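You operate a simulated robot arm through the tools that you are given. There is no shell and no other tool.

Carry out the task below with a simulated two-armed robot. There is one attempt and no reset: what you move stays moved.

## Task
Fetch the open tin marked wax and set it on the brown board. Take the mould marked leaf on the top of table with black legs and put it away on the top of bench with grey top. Press the tall yellow button two times. Put the jar marked talc on the shelf two of the green rack. Take the white pad with yellow band and put it on the clear glass pane. Take the board with two panels on the top of the grey table and put it away on the shelf under the small black table. Take the black plug and put it on the top of bench with grey top. The order is free. Set down upright: jar marked talc, board with two panels.

The check looks at the end state, three seconds after you hand in, the way a careful person would. Anything else that was tipped, shoved, dropped, spilled or broken makes it a failure.

## Robot
Two 7-joint arms with fingered hands on one trunk, on a base that moves. Base frame: it is fixed to the floor where the robot stands at the start and does not move with it; the origin is under the middle of the robot, x ahead of it, y to its left, z up; the surface under the hand at the start is at about z = 820. Lengths are in mm, angles in degrees, forces in N, time in s.
The left shoulder is at the start at [55, 158, 1118], the right one opposite. With the tool pointing down near the work surface each hand reaches from about 420 to 840 mm from the robot's upright axis, wherever it stands, measured 20 degrees to its own side. Places, roughly: black plug (6x6x6 cm) [-6700, 300, 900]; board with two panels (15x8x12 cm) [-7500, 300, 1000]; brown board (16x12x1 cm) [500, -400, 800]; clear glass pane (16x12x1 cm) [-1900, -1600, 700]; jar marked talc [750, -1750, 1250]; mould marked leaf [750, -500, 750]; open tin marked wax [500, 0, 750]; shelf two of the green rack (94x23 cm) [900, -1640, 520]; shelf under the small black table [-7700, 1800, 400]; tall yellow button [600, 300, 900]; top of bench with grey top [-7200, -2600, 900]; white pad with yellow band (6x6x4 cm) [500, -2700, 900]. Payload 4 kg a hand.
Tool frame (each hand has its own): the origin (TCP) lies between the finger pads and is the grasp point; the fingertips stand 30 mm ahead of it; z points along the fingers, y is the line along which they close. The gripper opens to 104 mm; its body begins 35 mm behind the TCP. The gripper is a hand of 4 fingers: y runs from the thumb to the fingers, the wrist lies at [-15, -104, -178] in the tool frame, and closing takes about 1.5 s.
Orientation is that of the tool frame in the base frame, as [roll, pitch, yaw] about the fixed x, y, z axes, in that order (R = Rz(yaw) Ry(pitch) Rx(roll)). With the fingers straight down and the wrist toward the robot, the tool's x, y and z point along [0, 1, 0], [1, 0, 0] and [0, 0, -1] of the base frame.

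## Interface
- The arms move only by the tool move_arm. It takes "left_commands", "right_commands" or both (then of equal length, played together; a hand with none holds still); each is one flat list of numbers, 6 for each row, row after row: the shift along the tool's x, y, z in units of 30 mm (1.0 is 30 mm), then the turn, a rotation vector about the tool's x, y, z in units of 5 degrees (1.0 is 5 degrees). In form: [x, y, z, wx, wy, wz, x, y, z, wx, wy, wz, ...]. A call has 1 to 20 rows; each row shifts and turns the commanded pose from where the row before left it, along the tool's axes as they then stand. "left_fingers" and "right_fingers" are, for a hand that has rows, the finger opening in mm, from 0 to 104, set as the call begins (left out, the last holds). A call with a number of a shift or a turn outside -1 to 1 is refused whole. A row lasts 0.2 s, in which the tool goes at most 50 mm and 8.6 degrees; a call with a longer step from one row to the next is refused whole, and so is a gripper value outside its range. A pose out of reach is approached as far as the arm can. The call stops where the force on the tool passes 40 N (or 10 N more than at its start, if that is more) or the arm is blocked; 0.2 s more then pass. Each finger travels about 45 mm/s and halts on what it meets, pressing with about 29 N; the grip force reading is that of the motor and also rises with nothing between the fingers. The clock runs only during rows and for 0.2 s after the last one: add rows that do not move to give the fingers time. The reply holds the time, the measured pose of the TCP, the force on the tool along the base axes, the opening and the grip force, in the units named above and with some noise, with the torque about the TCP (base axes, N m) and any sound that the robot's microphone picked up.
- Cameras (640 x 400 px; columns grow to the right, rows downward): "scene" is now at [138.4, -13.6, 1307.9]; the picture's right is [-0.16, -0.99, 0.00], its down [-0.43, 0.07, -0.90] and it looks along [0.89, -0.15, -0.44] (base axes); focal length 214 px, centre (320, 200). "left" rides on the left gripper at [-61, -92, -130] in its tool frame; the picture's right is [-0.81, -0.28, 0.52], its down [0.53, -0.71, 0.45] and it looks along [0.24, 0.64, 0.72] (tool axes); focal length 275 px, centre (320, 200). "right" rides on the right gripper at [61, -92, -131] in its tool frame; the picture's right is [-0.81, 0.28, -0.52], its down [-0.53, -0.71, 0.46] and it looks along [-0.24, 0.64, 0.73] (tool axes); focal length 275 px, centre (320, 200). There is no depth. A picture from a camera that has moved, and an enlarged one, comes with that camera's place and axes in the base frame and with its lens.
- snapshot(camera): a new picture of that camera. It takes no simulated time.
- move_column(by): moves the trunk up (or, below 0, down) by that many mm; the arms and the scene camera ride with it, the base frame stays. It gives what a move gives, with no picture.
- drive_base(legs): drives the robot by 1 to 6 legs, each [ahead, turn to the left] in mm and degrees, along the robot's own axes; the way and the turn of a leg run together, so that a leg with both is an arc; at most 1500 mm and 180 degrees a leg. The arms and the cameras ride along, it lands a little off, and it stops where it bumps. It gives what a move gives.
- set_fingers(index, middle, ring, thumb_bend, thumb_turn, hand): sets how far each is bent, from 0 (flat) to 100 (curled in); at 30 the hand is open as for a grip, at 70 the pads meet at the TCP. One left out holds its place. A second passes; each finger stops where it meets its share of the squeeze, and holds until it gets a number again. A gripper value or a shape takes the hand back. It gives what a move gives, with no picture; readings hold the bend of each and the force on the fingers (four entries, about 0 where the hand has none), thumb and palm. thumb_turn goes from beside the hand (0) to across from the fingers (100), as for a grip.
- set_grasp(shape, hand): the hand has 4 fingers and takes this shape, open, in about a second: jaw (thumb against the fingers, like two jaws); tri (thumb and two fingers); tip (a fingertip pinch); poke (one finger out to press); point (the index stretched); flat (the hand flat); cup (the hand cupped); fist (a fist). The gripper value then closes the fingers along that shape, each until it touches; the sizes above hold for jaw. It gives what a move gives, with no picture.
- turn_head(pan, tilt): turns the head with the scene camera to pan (to the left, within 80 degrees either way) and tilt (down, from -29 to 69), counted from straight ahead of the robot. It gives what a move gives.
- enlarge(camera, box): a new picture of the part [left, top, right, bottom] of that camera's present view, enlarged. It takes no simulated time.
- finish_job(): hands the job in; it is judged then, once.

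Places have to be worked out from the pictures, the camera data and where the tool is seen. Open the grippers and draw the arms clear of the work before you hand the job in, unless the task says otherwise.

The tools are called as name(argument=value, ...) on one line, values as JSON. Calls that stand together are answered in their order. move_arm: Moves the arms, as the interface text tells. Its arguments: {"type":"object","properties":{"left_commands":{"type":"array","items":{"type":"number"}},"left_fingers":{"type":"number"},"right_commands":{"type":"array","items":{"type":"number"}},"right_fingers":{"type":"number"}},"required":[]} The other tools are called the same way: move_column (by) moves the trunk up or down; set_grasp (shape, hand) gives the hand a shape; set_fingers (index, middle, ring, thumb_bend, thumb_turn, hand) moves the fingers one by one; drive_base (legs) drives the base; turn_head (pan, tilt) turns the head that bears the scene camera; snapshot (camera) takes a picture; enlarge (camera, box) takes an enlarged picture of a part of a camera's view; finish_job () hands the job in.

At the start:

```text
time_s: 0.0
left_ee_pos: [520.9, 150.9, 1176.9]
left_tool_rot: [-180.0, 0.1, 90.0]
left_ft_force: [-0.2, -0.3, -0.6]
left_moment: [0.01, -0.01, -0.01]
left_width: 103.4
left_finger_force: 0.1
left_shape: jaw
left_bend: [30.0, 30.0, 30.0, 30.0, 98.0]
left_finger forces: [0.0, 0.1, 0.0, 0.0, 0.0, 0.0]
right_ee_pos: [491.6, -295.1, 1263.9]
right_tool_rot: [180.0, 0.1, 90.0]
right_ft_force: [0.8, -0.1, -0.2]
right_moment: [0.0, 0.03, 0.02]
right_width: 103.7
right_finger_force: 0.1
right_shape: jaw
right_bend: [30.0, 30.0, 30.0, 30.0, 98.0]
right_finger forces: [0.0, 0.0, 0.1, 0.1, 0.0, 0.1]
trunk travel left (down, up): [-325.0, 182.0]
robot x, y, heading: [-0.4, 0.7, 0.0]
head pan, tilt (commanded): [-9.3, 25.1]
```

scene: 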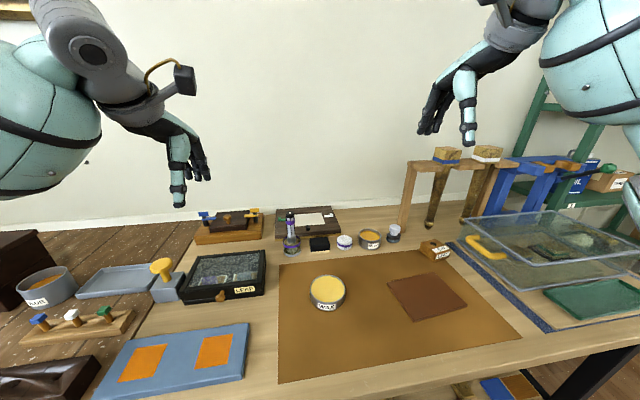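
right: 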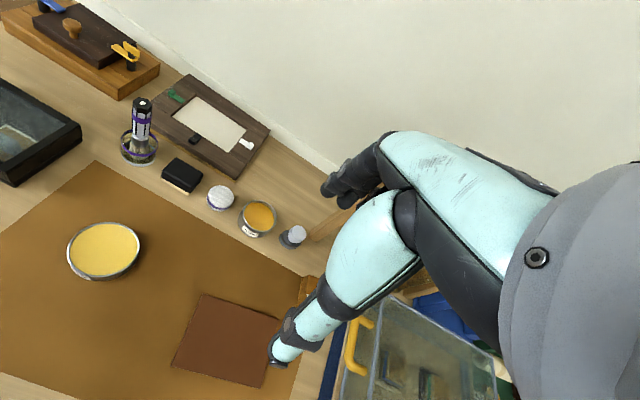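
left: 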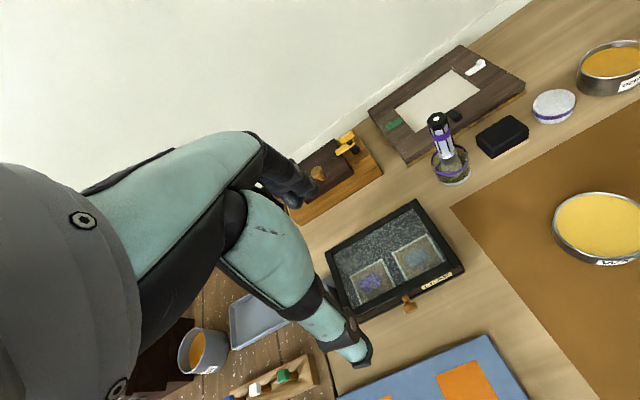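

I start by looking more closely at the scene around the work table before moving anything.

enlarge(camera="scene", box=[0, 180, 320, 400])

enlarge(camera="scene", box=[320, 180, 640, 400])

enlarge(camera="scene", box=[180, 190, 460, 330])

```text
1.82 times, centred on (160, 290) of scene
camera zoom: at [138.4, -13.6, 1307.9], right [-0.16, -0.99, 0.0], down [-0.43, 0.07, -0.9], along [0.89, -0.15, -0.44], focal length 390 px, centre (611, 36)
```

zoom: 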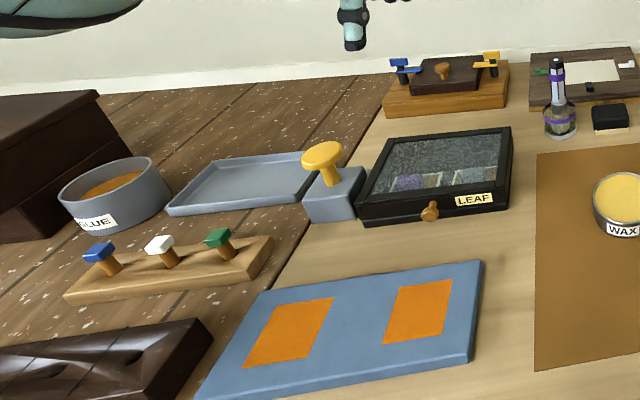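

```text
1.82 times, centred on (480, 290) of scene
camera zoom: at [138.4, -13.6, 1307.9], right [-0.16, -0.99, 0.0], down [-0.43, 0.07, -0.9], along [0.89, -0.15, -0.44], focal length 390 px, centre (29, 36)
```

zoom: 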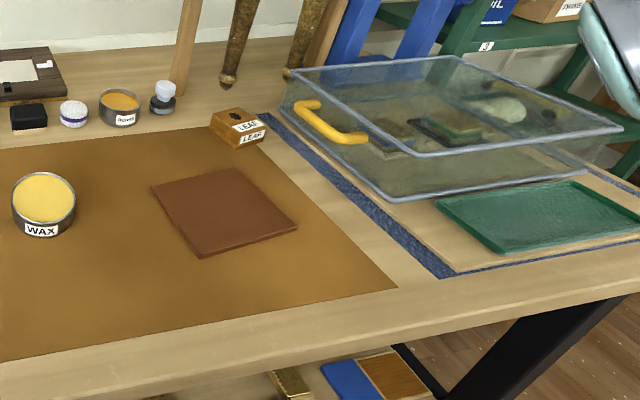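

```text
2.29 times, centred on (320, 260) of scene
camera zoom: at [138.4, -13.6, 1307.9], right [-0.16, -0.99, 0.0], down [-0.43, 0.07, -0.9], along [0.89, -0.15, -0.44], focal length 490 px, centre (320, 63)
```

zoom: 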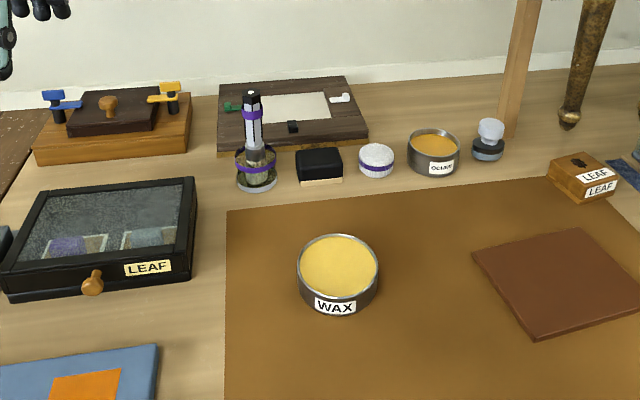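

The table shows the wax tin near [530,-100], the reddish-brown board near [490,-363], the yellow button near [635,330] and the LEAF wooden block at the right back. I look around with the head to survey the room.

turn_head(pan=-75, tilt=15)

snapshot(camera="scene")

turn_head(pan=75, tilt=15)

snapshot(camera="scene")

turn_head(pan=0, tilt=50)

snapshot(camera="scene")

```text
time_s: 1.4
left_ee_pos: [509.0, 148.6, 1186.8]
left_tool_rot: [179.0, 0.3, 89.7]
left_ft_force: [0.6, -0.1, 0.2]
left_moment: [0.02, -0.01, 0.0]
left_width: 103.7
left_finger_force: 0.1
left_shape: jaw
left_bend: [30.0, 30.0, 30.0, 30.0, 98.0]
left_finger forces: [0.0, 0.0, 0.1, 0.0, 0.0, 0.0]
right_ee_pos: [476.9, -294.8, 1269.0]
right_tool_rot: [179.3, 0.1, 90.0]
right_ft_force: [0.3, 0.1, -0.8]
right_moment: [0.02, 0.02, 0.01]
right_width: 104.3
right_finger_force: 0.0
right_shape: jaw
right_bend: [30.0, 30.0, 30.0, 30.0, 98.0]
right_finger forces: [0.0, 0.0, 0.1, 0.0, 0.0, 0.0]
trunk travel left (down, up): [-325.0, 182.0]
robot x, y, heading: [-0.1, 0.9, 0.1]
head pan, tilt (commanded): [-75.0, 15.0]
```

```text
taken
camera scene: at [71.5, -89.0, 1325.2], right [-0.97, -0.26, 0.01], down [-0.08, 0.25, -0.96], along [0.25, -0.93, -0.26], focal length 214 px, centre (320, 200)
```

scene: 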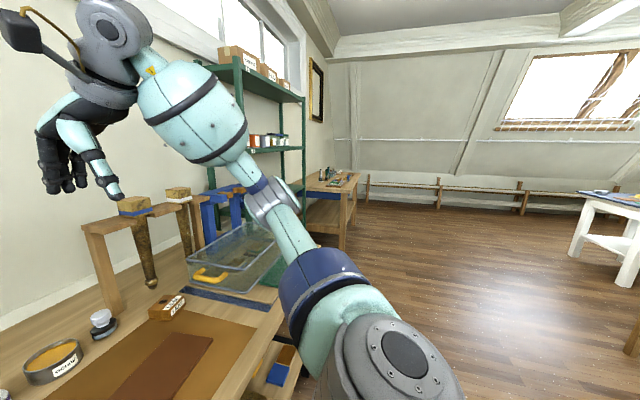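

```text
time_s: 3.7
left_ee_pos: [509.1, 148.9, 1185.4]
left_tool_rot: [178.9, 0.2, 89.7]
left_ft_force: [-0.9, -1.4, 0.3]
left_moment: [0.01, 0.03, 0.01]
left_width: 103.8
left_finger_force: 0.0
left_shape: jaw
left_bend: [30.0, 30.0, 30.0, 30.0, 98.0]
left_finger forces: [0.1, 0.0, 0.0, 0.1, 0.0, 0.0]
right_ee_pos: [476.9, -295.1, 1270.6]
right_tool_rot: [179.2, 0.1, 89.9]
right_ft_force: [-0.4, -0.9, 0.4]
right_moment: [-0.03, -0.02, 0.03]
right_width: 103.8
right_finger_force: 0.1
right_shape: jaw
right_bend: [30.0, 30.0, 30.0, 30.0, 98.0]
right_finger forces: [0.0, 0.0, 0.0, 0.0, 0.0, 0.1]
trunk travel left (down, up): [-325.0, 182.0]
robot x, y, heading: [1.0, -2.4, -0.2]
head pan, tilt (commanded): [75.0, 15.0]
```

```text
taken
camera scene: at [71.9, 91.4, 1325.2], right [0.97, -0.26, -0.01], down [-0.08, -0.25, -0.96], along [0.25, 0.93, -0.26], focal length 214 px, centre (320, 200)
```

scene: 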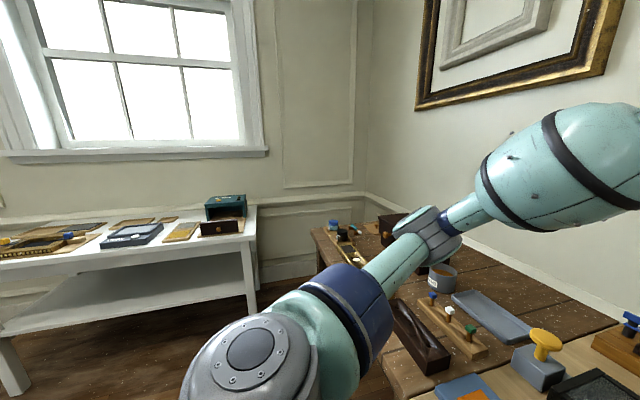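

```text
time_s: 5.2
left_ee_pos: [508.9, 147.8, 1185.7]
left_tool_rot: [179.0, 0.4, 89.6]
left_ft_force: [-0.2, -0.8, -0.6]
left_moment: [0.0, 0.01, 0.01]
left_width: 103.9
left_finger_force: 0.0
left_shape: jaw
left_bend: [30.0, 30.0, 30.0, 30.0, 98.0]
left_finger forces: [0.0, 0.0, 0.0, 0.1, 0.0, 0.1]
right_ee_pos: [477.1, -295.8, 1269.4]
right_tool_rot: [179.3, 0.2, 90.0]
right_ft_force: [0.5, 0.7, -0.2]
right_moment: [0.01, 0.01, 0.05]
right_width: 103.8
right_finger_force: 0.1
right_shape: jaw
right_bend: [30.0, 30.0, 30.0, 30.0, 98.0]
right_finger forces: [0.0, 0.0, 0.0, 0.0, 0.0, 0.1]
trunk travel left (down, up): [-325.0, 182.0]
robot x, y, heading: [5.2, 0.0, 0.3]
head pan, tilt (commanded): [0.0, 50.0]
```

```text
taken
camera scene: at [124.0, 1.3, 1270.8], right [0.0, -1.0, 0.0], down [-0.77, 0.0, -0.63], along [0.63, 0.0, -0.77], focal length 214 px, centre (320, 200)
```

scene: 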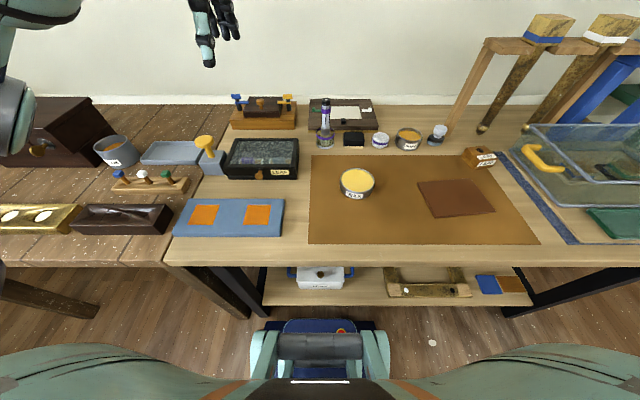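

This view is clean. I enlarge the work area to measure positions and read labels.

enlarge(camera="scene", box=[300, 120, 420, 200])

enlarge(camera="scene", box=[400, 130, 520, 210])

enlarge(camera="scene", box=[120, 90, 320, 240])

```text
5.00 times, centred on (360, 160) of scene
camera zoom: at [124.0, 1.3, 1270.8], right [0.0, -1.0, 0.0], down [-0.77, 0.0, -0.63], along [0.63, 0.0, -0.77], focal length 1072 px, centre (120, 400)
```

zoom: 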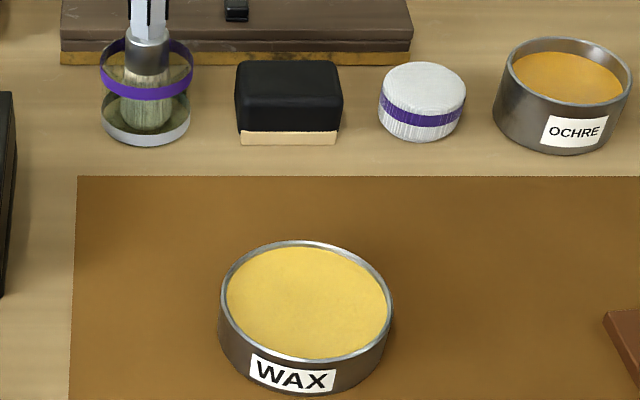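

```text
5.00 times, centred on (460, 170) of scene
camera zoom: at [124.0, 1.3, 1270.8], right [0.0, -1.0, 0.0], down [-0.77, 0.0, -0.63], along [0.63, 0.0, -0.77], focal length 1072 px, centre (-380, 350)
```

zoom: 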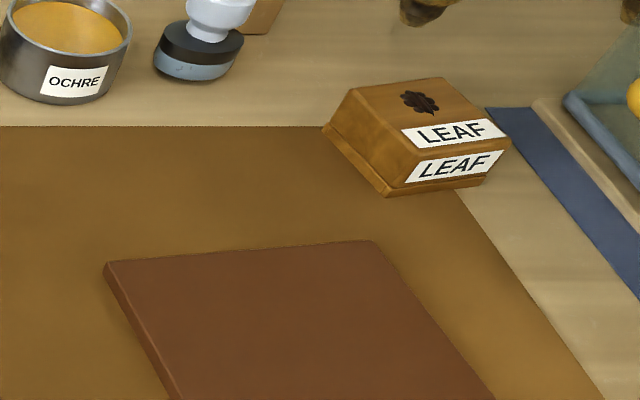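

```text
2.67 times, centred on (220, 165) of scene
camera zoom: at [124.0, 1.3, 1270.8], right [0.0, -1.0, 0.0], down [-0.77, 0.0, -0.63], along [0.63, 0.0, -0.77], focal length 572 px, centre (587, 293)
```

zoom: 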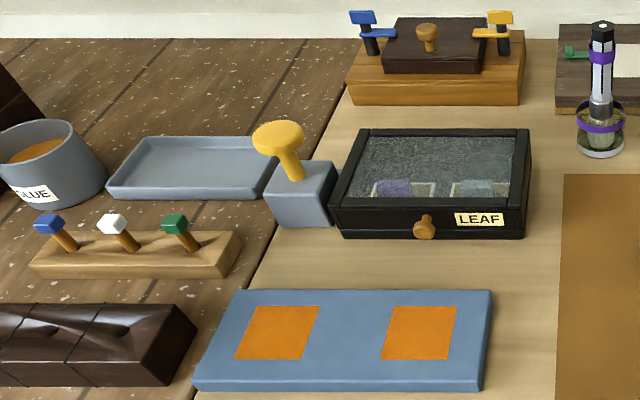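

The button cap is at about [615,316,920], the tin rim centre about [533,-100,852] with a 95 mm diameter, the brown board centre about [498,-364] and the LEAF block about [650,-500]. First I shape the left hand for pressing and look at it.

set_grasp(hand="left", shape="poke")

snapshot(camera="left")

turn_head(pan=20, tilt=25)

snapshot(camera="scene")

```text
time_s: 6.1
left_ee_pos: [508.4, 148.6, 1185.7]
left_tool_rot: [179.0, 0.3, 89.7]
left_ft_force: [1.2, -0.1, 0.8]
left_moment: [-0.01, 0.01, 0.01]
left_width: 0.2
left_finger_force: 0.0
left_shape: poke
left_bend: [70.0, 70.0, 99.0, 100.0, 100.0]
left_finger forces: [0.0, 0.1, 0.0, 0.0, 0.0, 0.0]
right_ee_pos: [477.3, -294.9, 1269.0]
right_tool_rot: [179.4, 0.1, 89.9]
right_ft_force: [-0.2, 0.2, 0.2]
right_moment: [0.01, 0.01, 0.03]
right_width: 103.8
right_finger_force: 0.1
right_shape: jaw
right_bend: [30.0, 30.0, 30.0, 30.0, 98.0]
right_finger forces: [0.1, 0.0, 0.1, 0.0, 0.0, 0.0]
trunk travel left (down, up): [-325.0, 182.0]
robot x, y, heading: [2.1, 1.0, 0.2]
head pan, tilt (commanded): [0.0, 50.0]
```

```text
taken
camera left: at [414.7, 87.4, 1314.2], right [-0.27, -0.81, -0.52], down [-0.7, 0.53, -0.47], along [0.66, 0.24, -0.71], focal length 275 px, centre (320, 200)
```

left: 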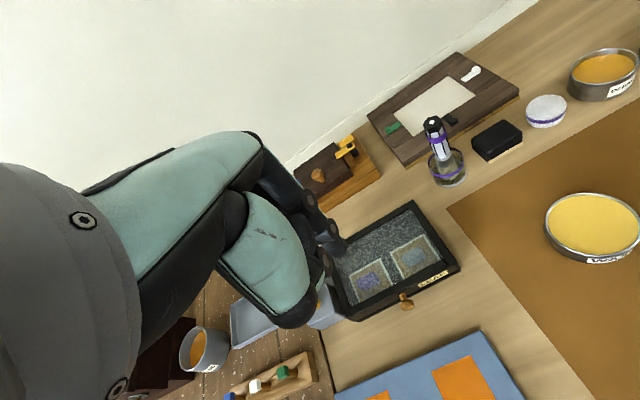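

```text
time_s: 7.0
left_ee_pos: [510.6, 148.6, 1186.4]
left_tool_rot: [179.0, 0.2, 89.8]
left_ft_force: [-0.3, 0.1, 0.4]
left_moment: [0.03, 0.0, 0.03]
left_width: 0.0
left_finger_force: 0.1
left_shape: poke
left_bend: [70.0, 70.0, 99.0, 100.0, 100.0]
left_finger forces: [0.0, 0.0, 0.0, 0.0, 0.1, 0.0]
right_ee_pos: [477.0, -295.6, 1269.4]
right_tool_rot: [179.3, 0.1, 89.9]
right_ft_force: [0.1, -0.2, -0.3]
right_moment: [0.03, 0.0, 0.01]
right_width: 103.6
right_finger_force: 0.0
right_shape: jaw
right_bend: [30.0, 30.0, 30.0, 30.0, 98.0]
right_finger forces: [0.1, 0.0, 0.1, 0.1, 0.0, 0.1]
trunk travel left (down, up): [-325.0, 182.0]
robot x, y, heading: [0.3, -2.5, 0.1]
head pan, tilt (commanded): [20.0, 25.0]
```

```text
taken
camera scene: at [134.1, 32.7, 1308.0], right [0.34, -0.94, 0.0], down [-0.41, -0.14, -0.9], along [0.85, 0.31, -0.43], focal length 214 px, centre (320, 200)
```

scene: 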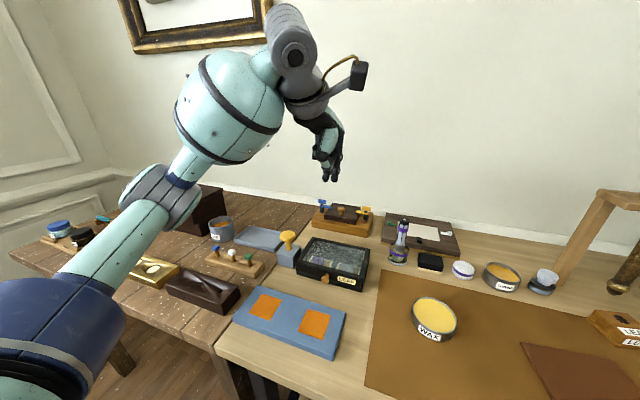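

In "poke" the index and middle fingers stay out at the TCP. I enlarge to see the fingertip location relative to the hand.

enlarge(camera="scene", box=[270, 60, 390, 200])

enlarge(camera="left", box=[200, 130, 400, 340])

```text
2.86 times, centred on (330, 130) of scene
camera zoom: at [134.1, 32.7, 1308.0], right [0.34, -0.94, 0.0], down [-0.41, -0.14, -0.9], along [0.85, 0.31, -0.43], focal length 613 px, centre (291, 400)
```

zoom: 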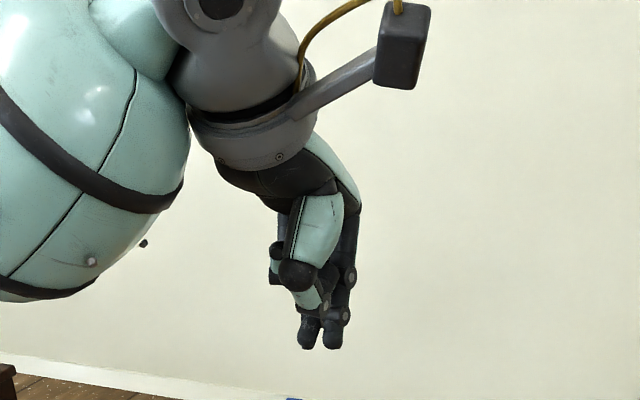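

```text
1.90 times, centred on (300, 235) of left
camera zoom: at [414.7, 87.5, 1314.2], right [-0.27, -0.81, -0.52], down [-0.7, 0.53, -0.47], along [0.66, 0.24, -0.71], focal length 524 px, centre (358, 133)
```

zoom: 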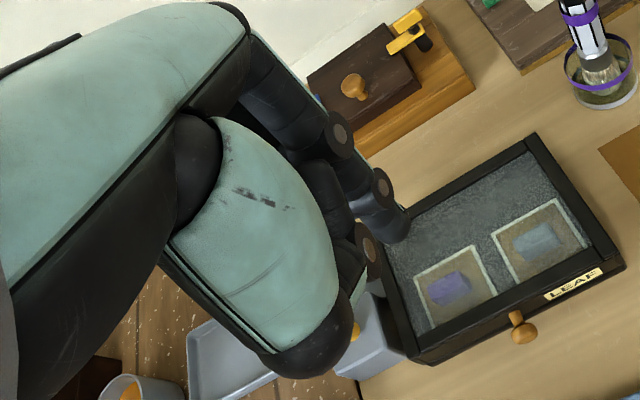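

The two poking fingertips lie symmetric about the TCP, about 30 mm below it. I move the left hand to above the yellow button, TCP about [616,316,990].

move_arm(left_commands=[0.795, 0.505, 0.93, 0, 0, 0, 0.795, 0.505, 0.93, 0, 0, 0, 0.795, 0.505, 0.93, 0, 0, 0, 0.795, 0.505, 0.93, 0, 0, 0, 0.795, 0.505, 0.93, 0, 0, 0, 0.795, 0.505, 0.93, 0, 0, 0, 0.795, 0.505, 0.93, 0, 0, 0, 0, 0, 0, 0, 0, 0, 0, 0, 0, 0, 0, 0])

snapshot(camera="scene")

snapshot(camera="left")

```text
time_s: 9.0
left_ee_pos: [616.3, 318.4, 990.7]
left_tool_rot: [179.3, -0.1, 90.0]
left_ft_force: [0.2, -0.2, 0.1]
left_moment: [0.03, -0.02, 0.01]
left_width: 0.0
left_finger_force: 0.1
left_shape: poke
left_bend: [70.0, 70.0, 99.0, 100.0, 100.0]
left_finger forces: [0.0, 0.0, 0.1, 0.0, 0.1, 0.0]
right_ee_pos: [478.6, -293.6, 1268.7]
right_tool_rot: [179.4, 0.0, 89.9]
right_ft_force: [-1.1, 0.0, -0.5]
right_moment: [-0.02, 0.01, 0.01]
right_width: 104.2
right_finger_force: 0.1
right_shape: jaw
right_bend: [30.0, 30.0, 30.0, 30.0, 98.0]
right_finger forces: [0.1, 0.1, 0.0, 0.1, 0.0, 0.1]
trunk travel left (down, up): [-325.0, 182.0]
robot x, y, heading: [-3.8, -0.2, 0.1]
head pan, tilt (commanded): [20.0, 25.0]
```

```text
taken
camera scene: at [134.0, 33.0, 1308.1], right [0.34, -0.94, 0.0], down [-0.41, -0.14, -0.9], along [0.85, 0.31, -0.43], focal length 214 px, centre (320, 200)
```

scene: 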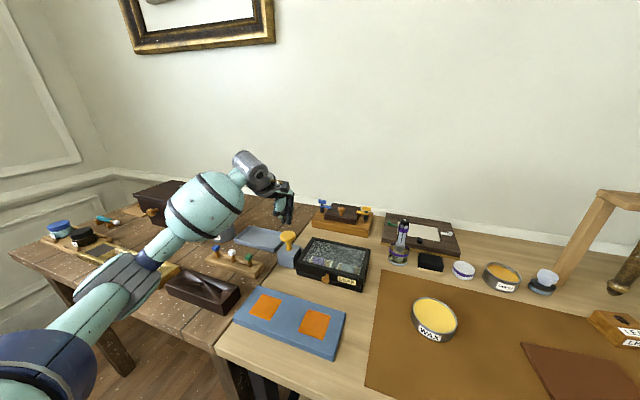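

```text
taken
camera left: at [523.1, 255.3, 1118.8], right [-0.27, -0.81, -0.52], down [-0.71, 0.53, -0.46], along [0.65, 0.25, -0.72], focal length 275 px, centre (320, 200)
```

left: 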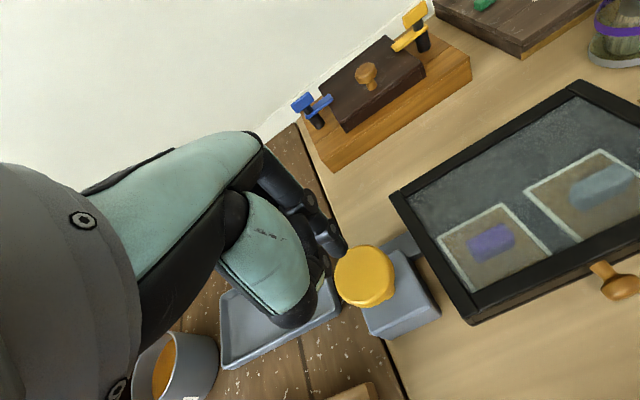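

From the left camera the cap is at about [613,311,920]; I shift 6 mm toward it and check alignment by enlarging.

move_arm(left_commands=[-0.22, -0.08, 0.3, 0, 0, 0, 0, 0, 0.3, 0, 0, 0, 0, 0, 0, 0, 0, 0])

enlarge(camera="scene", box=[240, 150, 340, 280])

enlarge(camera="left", box=[240, 180, 440, 340])

```text
time_s: 9.8
left_ee_pos: [614.7, 310.7, 973.7]
left_tool_rot: [179.3, -0.2, 90.0]
left_ft_force: [0.1, 0.8, -0.1]
left_moment: [-0.01, 0.01, 0.02]
left_width: 0.1
left_finger_force: 0.0
left_shape: poke
left_bend: [70.0, 70.0, 99.0, 100.0, 100.0]
left_finger forces: [0.0, 0.0, 0.1, 0.0, 0.0, 0.1]
right_ee_pos: [477.8, -295.1, 1268.1]
right_tool_rot: [179.3, 0.1, 89.9]
right_ft_force: [-0.3, -0.2, 0.8]
right_moment: [0.03, 0.01, 0.01]
right_width: 103.8
right_finger_force: 0.1
right_shape: jaw
right_bend: [30.0, 30.0, 30.0, 30.0, 98.0]
right_finger forces: [0.1, 0.0, 0.0, 0.0, 0.0, 0.1]
trunk travel left (down, up): [-325.0, 182.0]
robot x, y, heading: [-1.8, -1.6, 0.2]
head pan, tilt (commanded): [20.0, 25.0]
```

```text
3.08 times, centred on (290, 215) of scene
camera zoom: at [134.0, 32.5, 1308.1], right [0.34, -0.94, 0.0], down [-0.41, -0.14, -0.9], along [0.85, 0.31, -0.43], focal length 660 px, centre (412, 154)
```

zoom: 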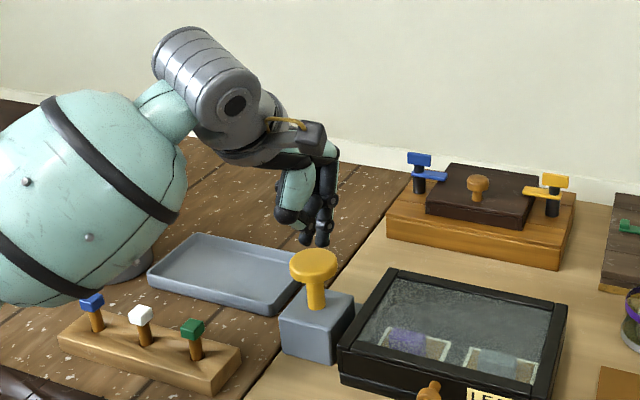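

```text
2.50 times, centred on (340, 260) of left
camera zoom: at [520.6, 248.5, 1101.4], right [-0.27, -0.81, -0.52], down [-0.71, 0.53, -0.46], along [0.65, 0.24, -0.72], focal length 688 px, centre (270, 50)
```

zoom: 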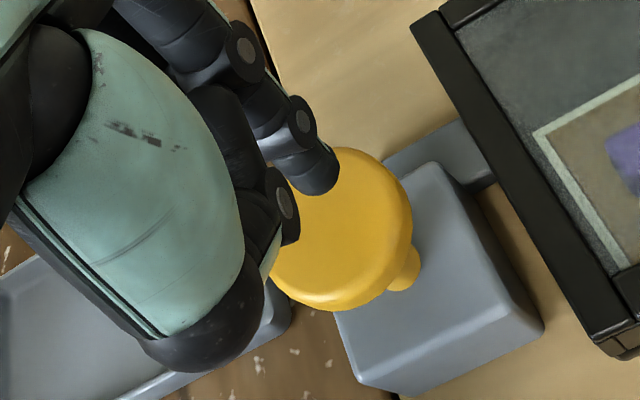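

Fingertips hang over the cap centre with about 15 mm gap. I press down in small steps, watching force and sound.

move_arm(left_commands=[0, 0, 0.2, 0, 0, 0, 0, 0, 0.2, 0, 0, 0, 0, 0, 0.1, 0, 0, 0, 0, 0, 0.1, 0, 0, 0, 0, 0, 0.1, 0, 0, 0, 0, 0, 0.1, 0, 0, 0, 0, 0, 0.1, 0, 0, 0])

```text
time_s: 11.4
left_ee_pos: [613.9, 310.2, 947.5]
left_tool_rot: [179.1, -0.1, 90.1]
left_ft_force: [1.9, 0.4, 5.5]
left_moment: [0.1, -0.04, -0.04]
left_width: 0.1
left_finger_force: 0.0
left_shape: poke
left_bend: [70.0, 70.0, 99.0, 100.0, 100.0]
left_finger forces: [0.1, 4.9, 0.0, 0.0, 0.0, 0.0]
right_ee_pos: [477.0, -296.7, 1269.0]
right_tool_rot: [179.3, 0.1, 89.9]
right_ft_force: [-0.4, 0.2, 0.2]
right_moment: [-0.03, -0.01, 0.01]
right_width: 104.0
right_finger_force: 0.1
right_shape: jaw
right_bend: [30.0, 30.0, 30.0, 30.0, 98.0]
right_finger forces: [0.0, 0.0, 0.0, 0.0, 0.0, 0.0]
trunk travel left (down, up): [-325.0, 182.0]
robot x, y, heading: [2.9, 1.7, -0.1]
head pan, tilt (commanded): [20.0, 25.0]
```

Contact has begun (5.5 N upward). I continue pressing slowly until a click or a firm stop.

move_arm(left_commands=[0, 0, 0.07, 0, 0, 0, 0, 0, 0.07, 0, 0, 0, 0, 0, 0, 0, 0, 0])

```text
time_s: 12.2
left_ee_pos: [615.0, 310.7, 941.7]
left_tool_rot: [179.3, -0.1, 89.9]
left_ft_force: [0.6, 0.9, 4.6]
left_moment: [0.11, -0.01, -0.01]
left_width: 0.1
left_finger_force: 0.1
left_shape: poke
left_bend: [70.0, 70.0, 99.0, 100.0, 100.0]
left_finger forces: [0.0, 4.9, 0.0, 0.0, 0.0, 0.0]
right_ee_pos: [477.2, -295.5, 1269.4]
right_tool_rot: [179.4, 0.1, 89.9]
right_ft_force: [0.2, -0.3, 0.0]
right_moment: [-0.04, 0.02, 0.01]
right_width: 103.7
right_finger_force: 0.1
right_shape: jaw
right_bend: [30.0, 30.0, 30.0, 30.0, 98.0]
right_finger forces: [0.0, 0.0, 0.0, 0.0, 0.1, 0.1]
trunk travel left (down, up): [-325.0, 182.0]
robot x, y, heading: [3.1, 0.1, 0.0]
head pan, tilt (commanded): [20.0, 25.0]
```

The force stays near 5 N while the hand sank 6 mm, so the cap seems to move. I continue a bit further.

move_arm(left_commands=[0, 0, 0.07, 0, 0, 0, 0, 0, 0.07, 0, 0, 0, 0, 0, 0, 0, 0, 0])

enlarge(camera="scene", box=[240, 150, 340, 280])

```text
time_s: 13.0
left_ee_pos: [615.1, 309.0, 938.1]
left_tool_rot: [179.3, -0.1, 90.0]
left_ft_force: [-0.2, 0.5, 5.0]
left_moment: [0.08, 0.0, -0.02]
left_width: 0.0
left_finger_force: 0.1
left_shape: poke
left_bend: [70.0, 70.0, 99.0, 100.0, 100.0]
left_finger forces: [0.1, 5.0, 0.0, 0.1, 0.0, 0.0]
right_ee_pos: [476.8, -295.7, 1269.5]
right_tool_rot: [179.3, 0.1, 89.9]
right_ft_force: [0.6, 0.3, 0.3]
right_moment: [0.02, 0.01, -0.04]
right_width: 103.9
right_finger_force: 0.1
right_shape: jaw
right_bend: [30.0, 30.0, 30.0, 30.0, 98.0]
right_finger forces: [0.0, 0.0, 0.1, 0.0, 0.1, 0.0]
trunk travel left (down, up): [-325.0, 182.0]
robot x, y, heading: [-0.2, 1.3, -0.0]
head pan, tilt (commanded): [20.0, 25.0]
```

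```text
3.08 times, centred on (290, 215) of scene
camera zoom: at [133.2, 32.5, 1308.2], right [0.34, -0.94, 0.0], down [-0.41, -0.14, -0.9], along [0.85, 0.31, -0.43], focal length 660 px, centre (412, 154)
```

zoom: 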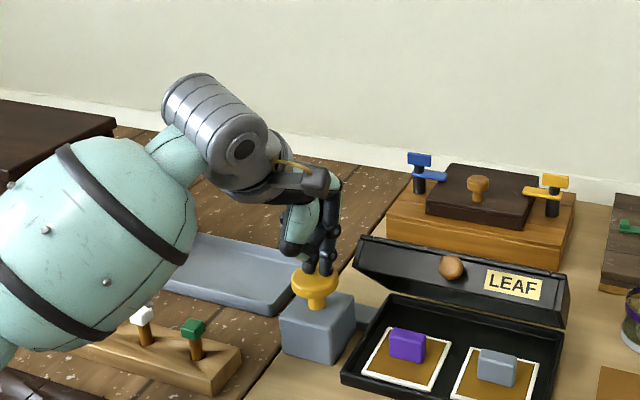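

The press worked: the LEAF glass case linked to the button has opened its lid. I release fully and check.

move_arm(left_commands=[0, 0, -0.4, 0, 0, 0, 0, 0, -0.5, 0, 0, 0, 0, 0, -0.3, 0, 0, 0, 0, 0, 0, 0, 0, 0, 0, 0, 0, 0, 0, 0])

enlarge(camera="scene", box=[240, 150, 340, 280])

```text
time_s: 14.2
left_ee_pos: [615.1, 310.2, 973.2]
left_tool_rot: [179.3, -0.1, 90.0]
left_ft_force: [-0.1, 0.5, 0.4]
left_moment: [0.01, 0.04, -0.03]
left_width: 0.0
left_finger_force: 0.1
left_shape: poke
left_bend: [70.0, 70.0, 99.0, 100.0, 100.0]
left_finger forces: [0.0, 0.0, 0.0, 0.0, 0.1, 0.0]
right_ee_pos: [477.8, -295.0, 1269.8]
right_tool_rot: [179.3, 0.2, 89.9]
right_ft_force: [-0.7, 0.3, -0.7]
right_moment: [0.01, 0.02, -0.01]
right_width: 103.8
right_finger_force: 0.0
right_shape: jaw
right_bend: [30.0, 30.0, 30.0, 30.0, 98.0]
right_finger forces: [0.0, 0.1, 0.1, 0.0, 0.0, 0.0]
trunk travel left (down, up): [-325.0, 182.0]
robot x, y, heading: [1.7, 1.3, -0.0]
head pan, tilt (commanded): [20.0, 25.0]
```

```text
3.08 times, centred on (290, 215) of scene
camera zoom: at [134.2, 32.7, 1308.1], right [0.34, -0.94, 0.0], down [-0.41, -0.14, -0.9], along [0.85, 0.31, -0.43], focal length 660 px, centre (412, 154)
```

zoom: 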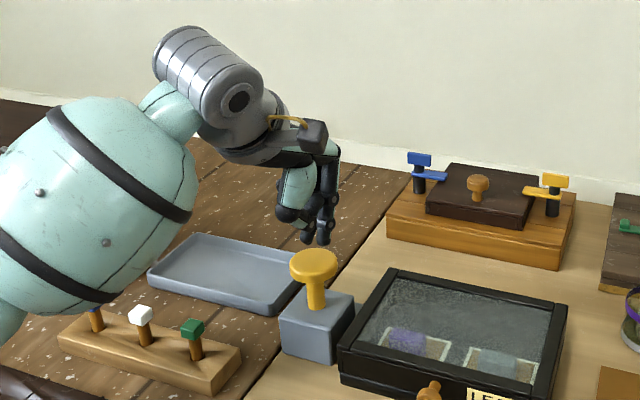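

The lid shut when the button sprang back, so one press is done. I press a second time to the same depth.

move_arm(left_commands=[0, 0, 0.4, 0, 0, 0, 0, 0, 0.3, 0, 0, 0, 0, 0, 0.2, 0, 0, 0, 0, 0, 0.15, 0, 0, 0, 0, 0, 0.12, 0, 0, 0, 0, 0, 0, 0, 0, 0])

enlarge(camera="scene", box=[240, 150, 340, 280])

```text
time_s: 15.6
left_ee_pos: [615.6, 310.8, 939.2]
left_tool_rot: [179.3, -0.1, 90.1]
left_ft_force: [1.1, -0.1, 5.1]
left_moment: [0.06, -0.03, -0.03]
left_width: 0.0
left_finger_force: 0.0
left_shape: poke
left_bend: [70.0, 70.0, 99.0, 100.0, 100.0]
left_finger forces: [0.1, 4.9, 0.0, 0.1, 0.0, 0.0]
right_ee_pos: [477.6, -295.2, 1269.8]
right_tool_rot: [179.3, 0.2, 89.9]
right_ft_force: [0.4, 0.2, -0.2]
right_moment: [-0.01, 0.01, 0.02]
right_width: 103.7
right_finger_force: 0.1
right_shape: jaw
right_bend: [30.0, 30.0, 30.0, 30.0, 98.0]
right_finger forces: [0.0, 0.0, 0.1, 0.0, 0.0, 0.0]
trunk travel left (down, up): [-325.0, 182.0]
robot x, y, heading: [0.7, 1.9, 0.0]
head pan, tilt (commanded): [20.0, 25.0]
```

```text
3.08 times, centred on (290, 215) of scene
camera zoom: at [133.6, 32.3, 1308.2], right [0.34, -0.94, 0.0], down [-0.41, -0.14, -0.9], along [0.85, 0.31, -0.43], focal length 660 px, centre (412, 154)
```

zoom: 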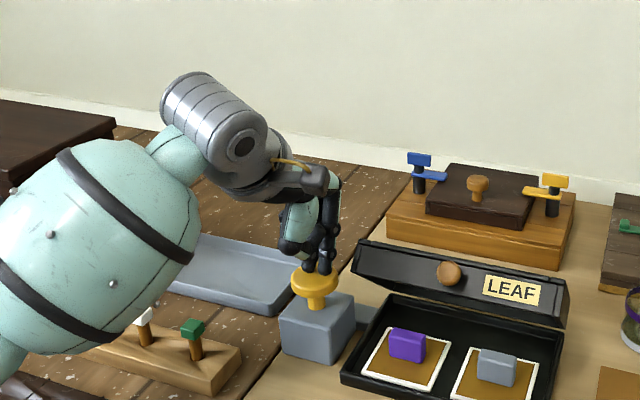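

The second press opened the lid again. I push 2–3 mm deeper to see whether the button bottoms out and whether the lid changes, to be sure these count as full presses.

move_arm(left_commands=[0, 0, 0.1, 0, 0, 0, 0, 0, 0, 0, 0, 0])

enlarge(camera="scene", box=[240, 150, 340, 280])

```text
time_s: 16.2
left_ee_pos: [614.7, 310.6, 936.5]
left_tool_rot: [179.3, -0.1, 90.0]
left_ft_force: [1.7, -0.2, 4.4]
left_moment: [0.06, -0.06, -0.04]
left_width: 0.0
left_finger_force: 0.1
left_shape: poke
left_bend: [70.0, 70.0, 99.0, 100.0, 100.0]
left_finger forces: [0.0, 4.8, 0.0, 0.1, 0.0, 0.0]
right_ee_pos: [476.8, -295.6, 1269.5]
right_tool_rot: [179.3, 0.1, 90.0]
right_ft_force: [1.1, -0.3, -0.1]
right_moment: [0.0, -0.01, -0.01]
right_width: 103.8
right_finger_force: 0.0
right_shape: jaw
right_bend: [30.0, 30.0, 30.0, 30.0, 98.0]
right_finger forces: [0.1, 0.0, 0.0, 0.0, 0.0, 0.0]
trunk travel left (down, up): [-325.0, 182.0]
robot x, y, heading: [-5.1, 1.6, -0.0]
head pan, tilt (commanded): [20.0, 25.0]
heard: click
```

```text
3.08 times, centred on (290, 215) of scene
camera zoom: at [133.5, 32.4, 1308.2], right [0.34, -0.94, 0.0], down [-0.41, -0.14, -0.9], along [0.85, 0.31, -0.43], focal length 660 px, centre (412, 154)
```

zoom: 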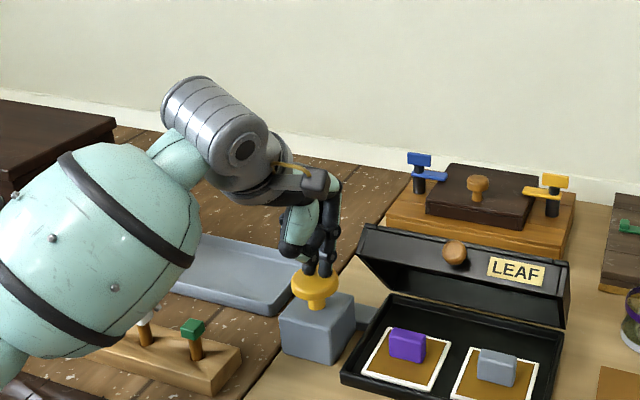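

A click was heard only now, at the deeper travel — so presses count at the click, and the earlier shallow one gave none. I release fully and press once more until it clicks.

move_arm(left_commands=[0, 0, -0.4, 0, 0, 0, 0, 0, -0.5, 0, 0, 0, 0, 0, -0.37, 0, 0, 0, 0, 0, 0, 0, 0, 0, 0, 0, 0, 0, 0, 0, 0, 0, 0, 0, 0, 0])

enlarge(camera="scene", box=[240, 150, 340, 280])

```text
time_s: 17.6
left_ee_pos: [614.7, 311.8, 975.1]
left_tool_rot: [179.3, -0.1, 90.0]
left_ft_force: [-0.6, 0.0, -0.5]
left_moment: [0.0, -0.03, -0.03]
left_width: 0.0
left_finger_force: 0.2
left_shape: poke
left_bend: [70.0, 70.0, 99.0, 100.0, 100.0]
left_finger forces: [0.0, 0.0, 0.1, 0.1, 0.0, 0.1]
right_ee_pos: [477.8, -294.9, 1269.6]
right_tool_rot: [179.3, 0.0, 90.0]
right_ft_force: [0.8, 1.1, 0.1]
right_moment: [0.0, 0.02, 0.03]
right_width: 103.9
right_finger_force: 0.1
right_shape: jaw
right_bend: [30.0, 30.0, 30.0, 30.0, 98.0]
right_finger forces: [0.0, 0.0, 0.0, 0.0, 0.0, 0.0]
trunk travel left (down, up): [-325.0, 182.0]
robot x, y, heading: [0.6, 1.7, -0.3]
head pan, tilt (commanded): [20.0, 25.0]
```

```text
3.08 times, centred on (290, 215) of scene
camera zoom: at [134.0, 32.7, 1308.1], right [0.34, -0.94, 0.0], down [-0.41, -0.14, -0.9], along [0.85, 0.31, -0.43], focal length 660 px, centre (412, 154)
```

zoom: 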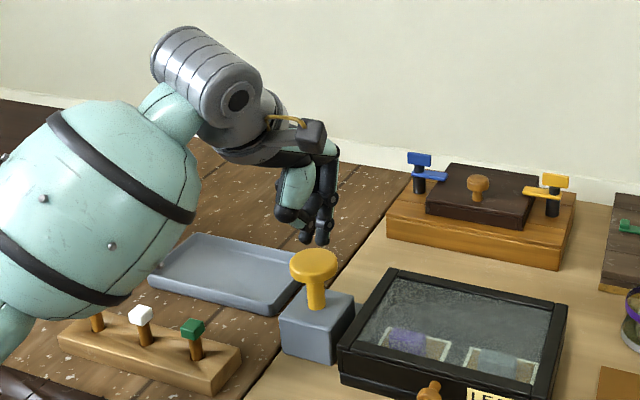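

The button is fully back up and the lid is shut. I press again, 39 mm down, to reach the click once.

move_arm(left_commands=[0, 0, 0.4, 0, 0, 0, 0, 0, 0.3, 0, 0, 0, 0, 0, 0.2, 0, 0, 0, 0, 0, 0.15, 0, 0, 0, 0, 0, 0.12, 0, 0, 0, 0, 0, 0.1, 0, 0, 0, 0, 0, 0, 0, 0, 0])

```text
time_s: 19.2
left_ee_pos: [614.4, 310.5, 936.6]
left_tool_rot: [179.3, -0.1, 89.9]
left_ft_force: [2.6, 0.8, 4.2]
left_moment: [0.07, -0.06, -0.01]
left_width: 0.0
left_finger_force: 0.1
left_shape: poke
left_bend: [70.0, 70.0, 99.0, 100.0, 100.0]
left_finger forces: [0.0, 4.8, 0.1, 0.1, 0.1, 0.0]
right_ee_pos: [477.0, -296.0, 1269.5]
right_tool_rot: [179.3, 0.1, 90.0]
right_ft_force: [-0.4, 0.2, 0.2]
right_moment: [0.01, 0.01, -0.02]
right_width: 103.7
right_finger_force: 0.1
right_shape: jaw
right_bend: [30.0, 30.0, 30.0, 30.0, 98.0]
right_finger forces: [0.0, 0.0, 0.0, 0.0, 0.0, 0.1]
trunk travel left (down, up): [-325.0, 182.0]
robot x, y, heading: [1.2, -0.0, -0.1]
head pan, tilt (commanded): [20.0, 25.0]
heard: click
```

The second click was heard. I lift the left hand clear, back and up.

move_arm(left_commands=[0, 0, -0.5, 0, 0, 0, 0, 0, -0.8, 0, 0, 0, 0, 0, -1, 0, 0, 0, 0, 0, -1, 0, 0, 0, 0, 0, -1, 0, 0, 0, 0, 0, -1, 0, 0, 0, -0.3, -0.5, -1, 0, 0, 0, -0.5, -0.8, -0.5, 0, 0, 0, -0.5, -0.8, -0.5, 0, 0, 0, 0, 0, 0, 0, 0, 0])

set_grasp(hand="left", shape="jaw")

turn_head(pan=0, tilt=50)

snapshot(camera="scene")

```text
time_s: 21.4
left_ee_pos: [551.4, 272.7, 1155.1]
left_tool_rot: [179.4, -0.1, 89.9]
left_ft_force: [0.2, -0.5, 0.2]
left_moment: [0.01, 0.03, 0.01]
left_width: 0.1
left_finger_force: 0.1
left_shape: poke
left_bend: [70.0, 70.0, 99.0, 100.0, 100.0]
left_finger forces: [0.0, 0.1, 0.1, 0.0, 0.0, 0.0]
right_ee_pos: [477.7, -295.8, 1270.1]
right_tool_rot: [179.4, 0.2, 89.9]
right_ft_force: [0.3, -0.1, 0.5]
right_moment: [0.03, 0.04, 0.01]
right_width: 103.8
right_finger_force: 0.0
right_shape: jaw
right_bend: [30.0, 30.0, 30.0, 30.0, 98.0]
right_finger forces: [0.0, 0.0, 0.0, 0.1, 0.0, 0.1]
trunk travel left (down, up): [-325.0, 182.0]
robot x, y, heading: [0.5, 1.2, -0.2]
head pan, tilt (commanded): [20.0, 25.0]
```

```text
time_s: 22.3
left_ee_pos: [550.4, 271.2, 1154.3]
left_tool_rot: [179.2, 0.0, 89.9]
left_ft_force: [0.0, 0.7, -0.3]
left_moment: [0.0, 0.01, -0.03]
left_width: 103.9
left_finger_force: 0.0
left_shape: jaw
left_bend: [30.0, 30.0, 30.0, 30.0, 98.0]
left_finger forces: [0.0, 0.1, 0.1, 0.0, 0.1, 0.1]
right_ee_pos: [477.2, -294.4, 1268.5]
right_tool_rot: [179.4, 0.1, 90.0]
right_ft_force: [-0.3, 0.0, -0.2]
right_moment: [-0.01, 0.0, -0.03]
right_width: 103.8
right_finger_force: 0.0
right_shape: jaw
right_bend: [30.0, 30.0, 30.0, 30.0, 98.0]
right_finger forces: [0.0, 0.0, 0.1, 0.0, 0.0, 0.0]
trunk travel left (down, up): [-325.0, 182.0]
robot x, y, heading: [3.0, -2.4, 0.1]
head pan, tilt (commanded): [20.0, 25.0]
```

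```text
time_s: 23.2
left_ee_pos: [551.7, 273.9, 1154.0]
left_tool_rot: [179.2, -0.1, 90.0]
left_ft_force: [0.2, 1.1, -0.3]
left_moment: [0.01, -0.01, 0.01]
left_width: 104.0
left_finger_force: 0.0
left_shape: jaw
left_bend: [30.0, 30.0, 30.0, 30.0, 98.0]
left_finger forces: [0.0, 0.0, 0.1, 0.1, 0.0, 0.1]
right_ee_pos: [476.3, -295.5, 1270.5]
right_tool_rot: [179.3, 0.1, 90.0]
right_ft_force: [0.2, 0.0, 0.8]
right_moment: [0.0, 0.01, 0.0]
right_width: 103.8
right_finger_force: 0.1
right_shape: jaw
right_bend: [30.0, 30.0, 30.0, 30.0, 98.0]
right_finger forces: [0.0, 0.0, 0.0, 0.0, 0.1, 0.0]
trunk travel left (down, up): [-325.0, 182.0]
robot x, y, heading: [3.3, 0.7, -0.0]
head pan, tilt (commanded): [0.0, 50.0]
```

```text
taken
camera scene: at [124.0, 1.3, 1270.8], right [0.0, -1.0, 0.0], down [-0.77, 0.0, -0.63], along [0.63, 0.0, -0.77], focal length 214 px, centre (320, 200)
```

scene: 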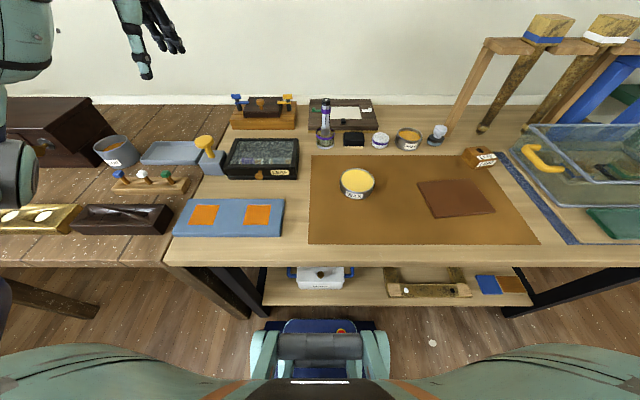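

Two clicks done and the lid is shut. Now the wax tin: I bring the right hand above it to TCP about [533,-101,960] to refine its position from the wrist camera.

move_arm(right_commands=[0.588, 0.17, 0.94, 0, 0, 0, 0.588, 0.17, 0.94, 0, 0, 0, 0.588, 0.17, 0.94, 0, 0, 0, 0.588, 0.17, 0.94, 0, 0, 0, 0.588, 0.17, 0.94, 0, 0, 0, 0.588, 0.17, 0.94, 0, 0, 0, 0.588, 0.17, 0.94, 0, 0, 0, 0.588, 0.17, 0.94, 0, 0, 0, 0.588, 0.17, 0.94, 0, 0, 0, 0.588, 0.17, 0.94, 0, 0, 0, 0.588, 0.17, 0.94, 0, 0, 0, 0, 0, 0, 0, 0, 0, 0, 0, 0, 0, 0, 0])

snapshot(camera="right")

snapshot(camera="scene")

```text
time_s: 26.0
left_ee_pos: [550.2, 272.6, 1155.2]
left_tool_rot: [179.3, -0.1, 89.9]
left_ft_force: [-0.3, 1.0, 0.7]
left_moment: [0.03, 0.0, 0.01]
left_width: 103.7
left_finger_force: 0.1
left_shape: jaw
left_bend: [30.0, 30.0, 30.0, 30.0, 98.0]
left_finger forces: [0.0, 0.0, 0.0, 0.1, 0.0, 0.0]
right_ee_pos: [537.6, -101.1, 956.7]
right_tool_rot: [179.3, 0.1, 90.0]
right_ft_force: [-0.4, 0.2, -0.3]
right_moment: [-0.03, 0.0, -0.03]
right_width: 103.9
right_finger_force: 0.0
right_shape: jaw
right_bend: [30.0, 30.0, 30.0, 30.0, 98.0]
right_finger forces: [0.0, 0.0, 0.0, 0.0, 0.0, 0.0]
trunk travel left (down, up): [-325.0, 182.0]
robot x, y, heading: [-0.7, -0.2, 0.4]
head pan, tilt (commanded): [0.0, 50.0]
```

```text
taken
camera right: at [444.9, -38.3, 1086.3], right [0.27, -0.81, 0.52], down [-0.71, -0.53, -0.46], along [0.65, -0.24, -0.72], focal length 275 px, centre (320, 200)
```

right: 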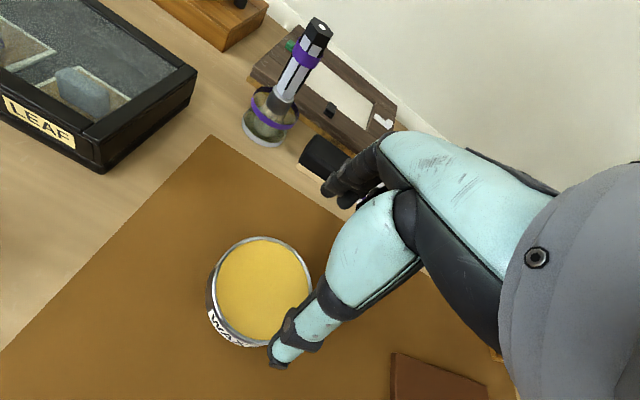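

```text
taken
camera scene: at [124.1, 1.4, 1270.7], right [0.0, -1.0, 0.0], down [-0.77, 0.0, -0.63], along [0.63, 0.0, -0.77], focal length 214 px, centre (320, 200)
```

scene: 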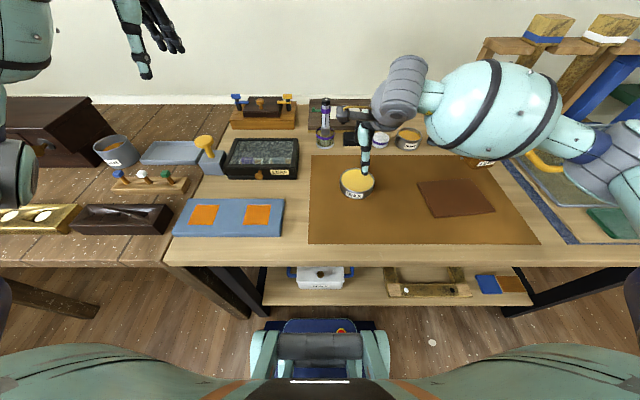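

I enlarge the wrist view to measure the tin rim more exactly.

enlarge(camera="right", box=[190, 220, 350, 380])

enlarge(camera="scene", box=[310, 90, 430, 210])

```text
2.50 times, centred on (270, 300) of right
camera zoom: at [444.9, -38.3, 1086.3], right [0.27, -0.81, 0.52], down [-0.71, -0.53, -0.46], along [0.65, -0.24, -0.72], focal length 688 px, centre (445, -50)
```

zoom: 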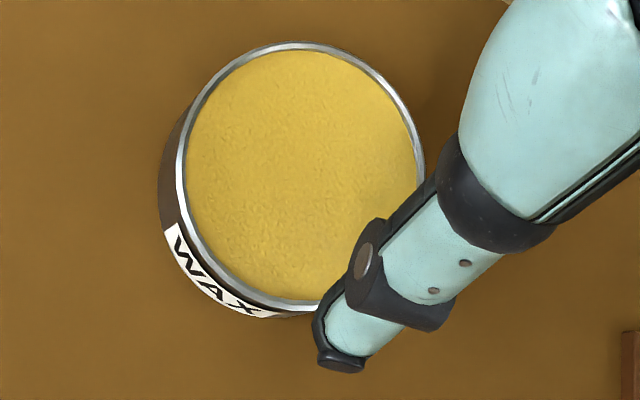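

```text
3.33 times, centred on (370, 150) of scene
camera zoom: at [124.1, 1.4, 1270.7], right [0.0, -1.0, 0.0], down [-0.77, 0.0, -0.63], along [0.63, 0.0, -0.77], focal length 715 px, centre (153, 367)
```

zoom: 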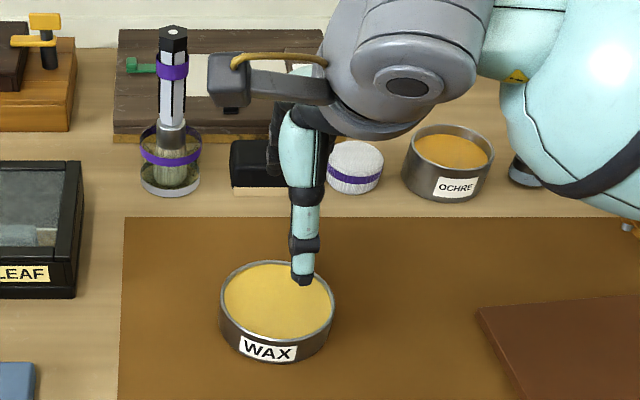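

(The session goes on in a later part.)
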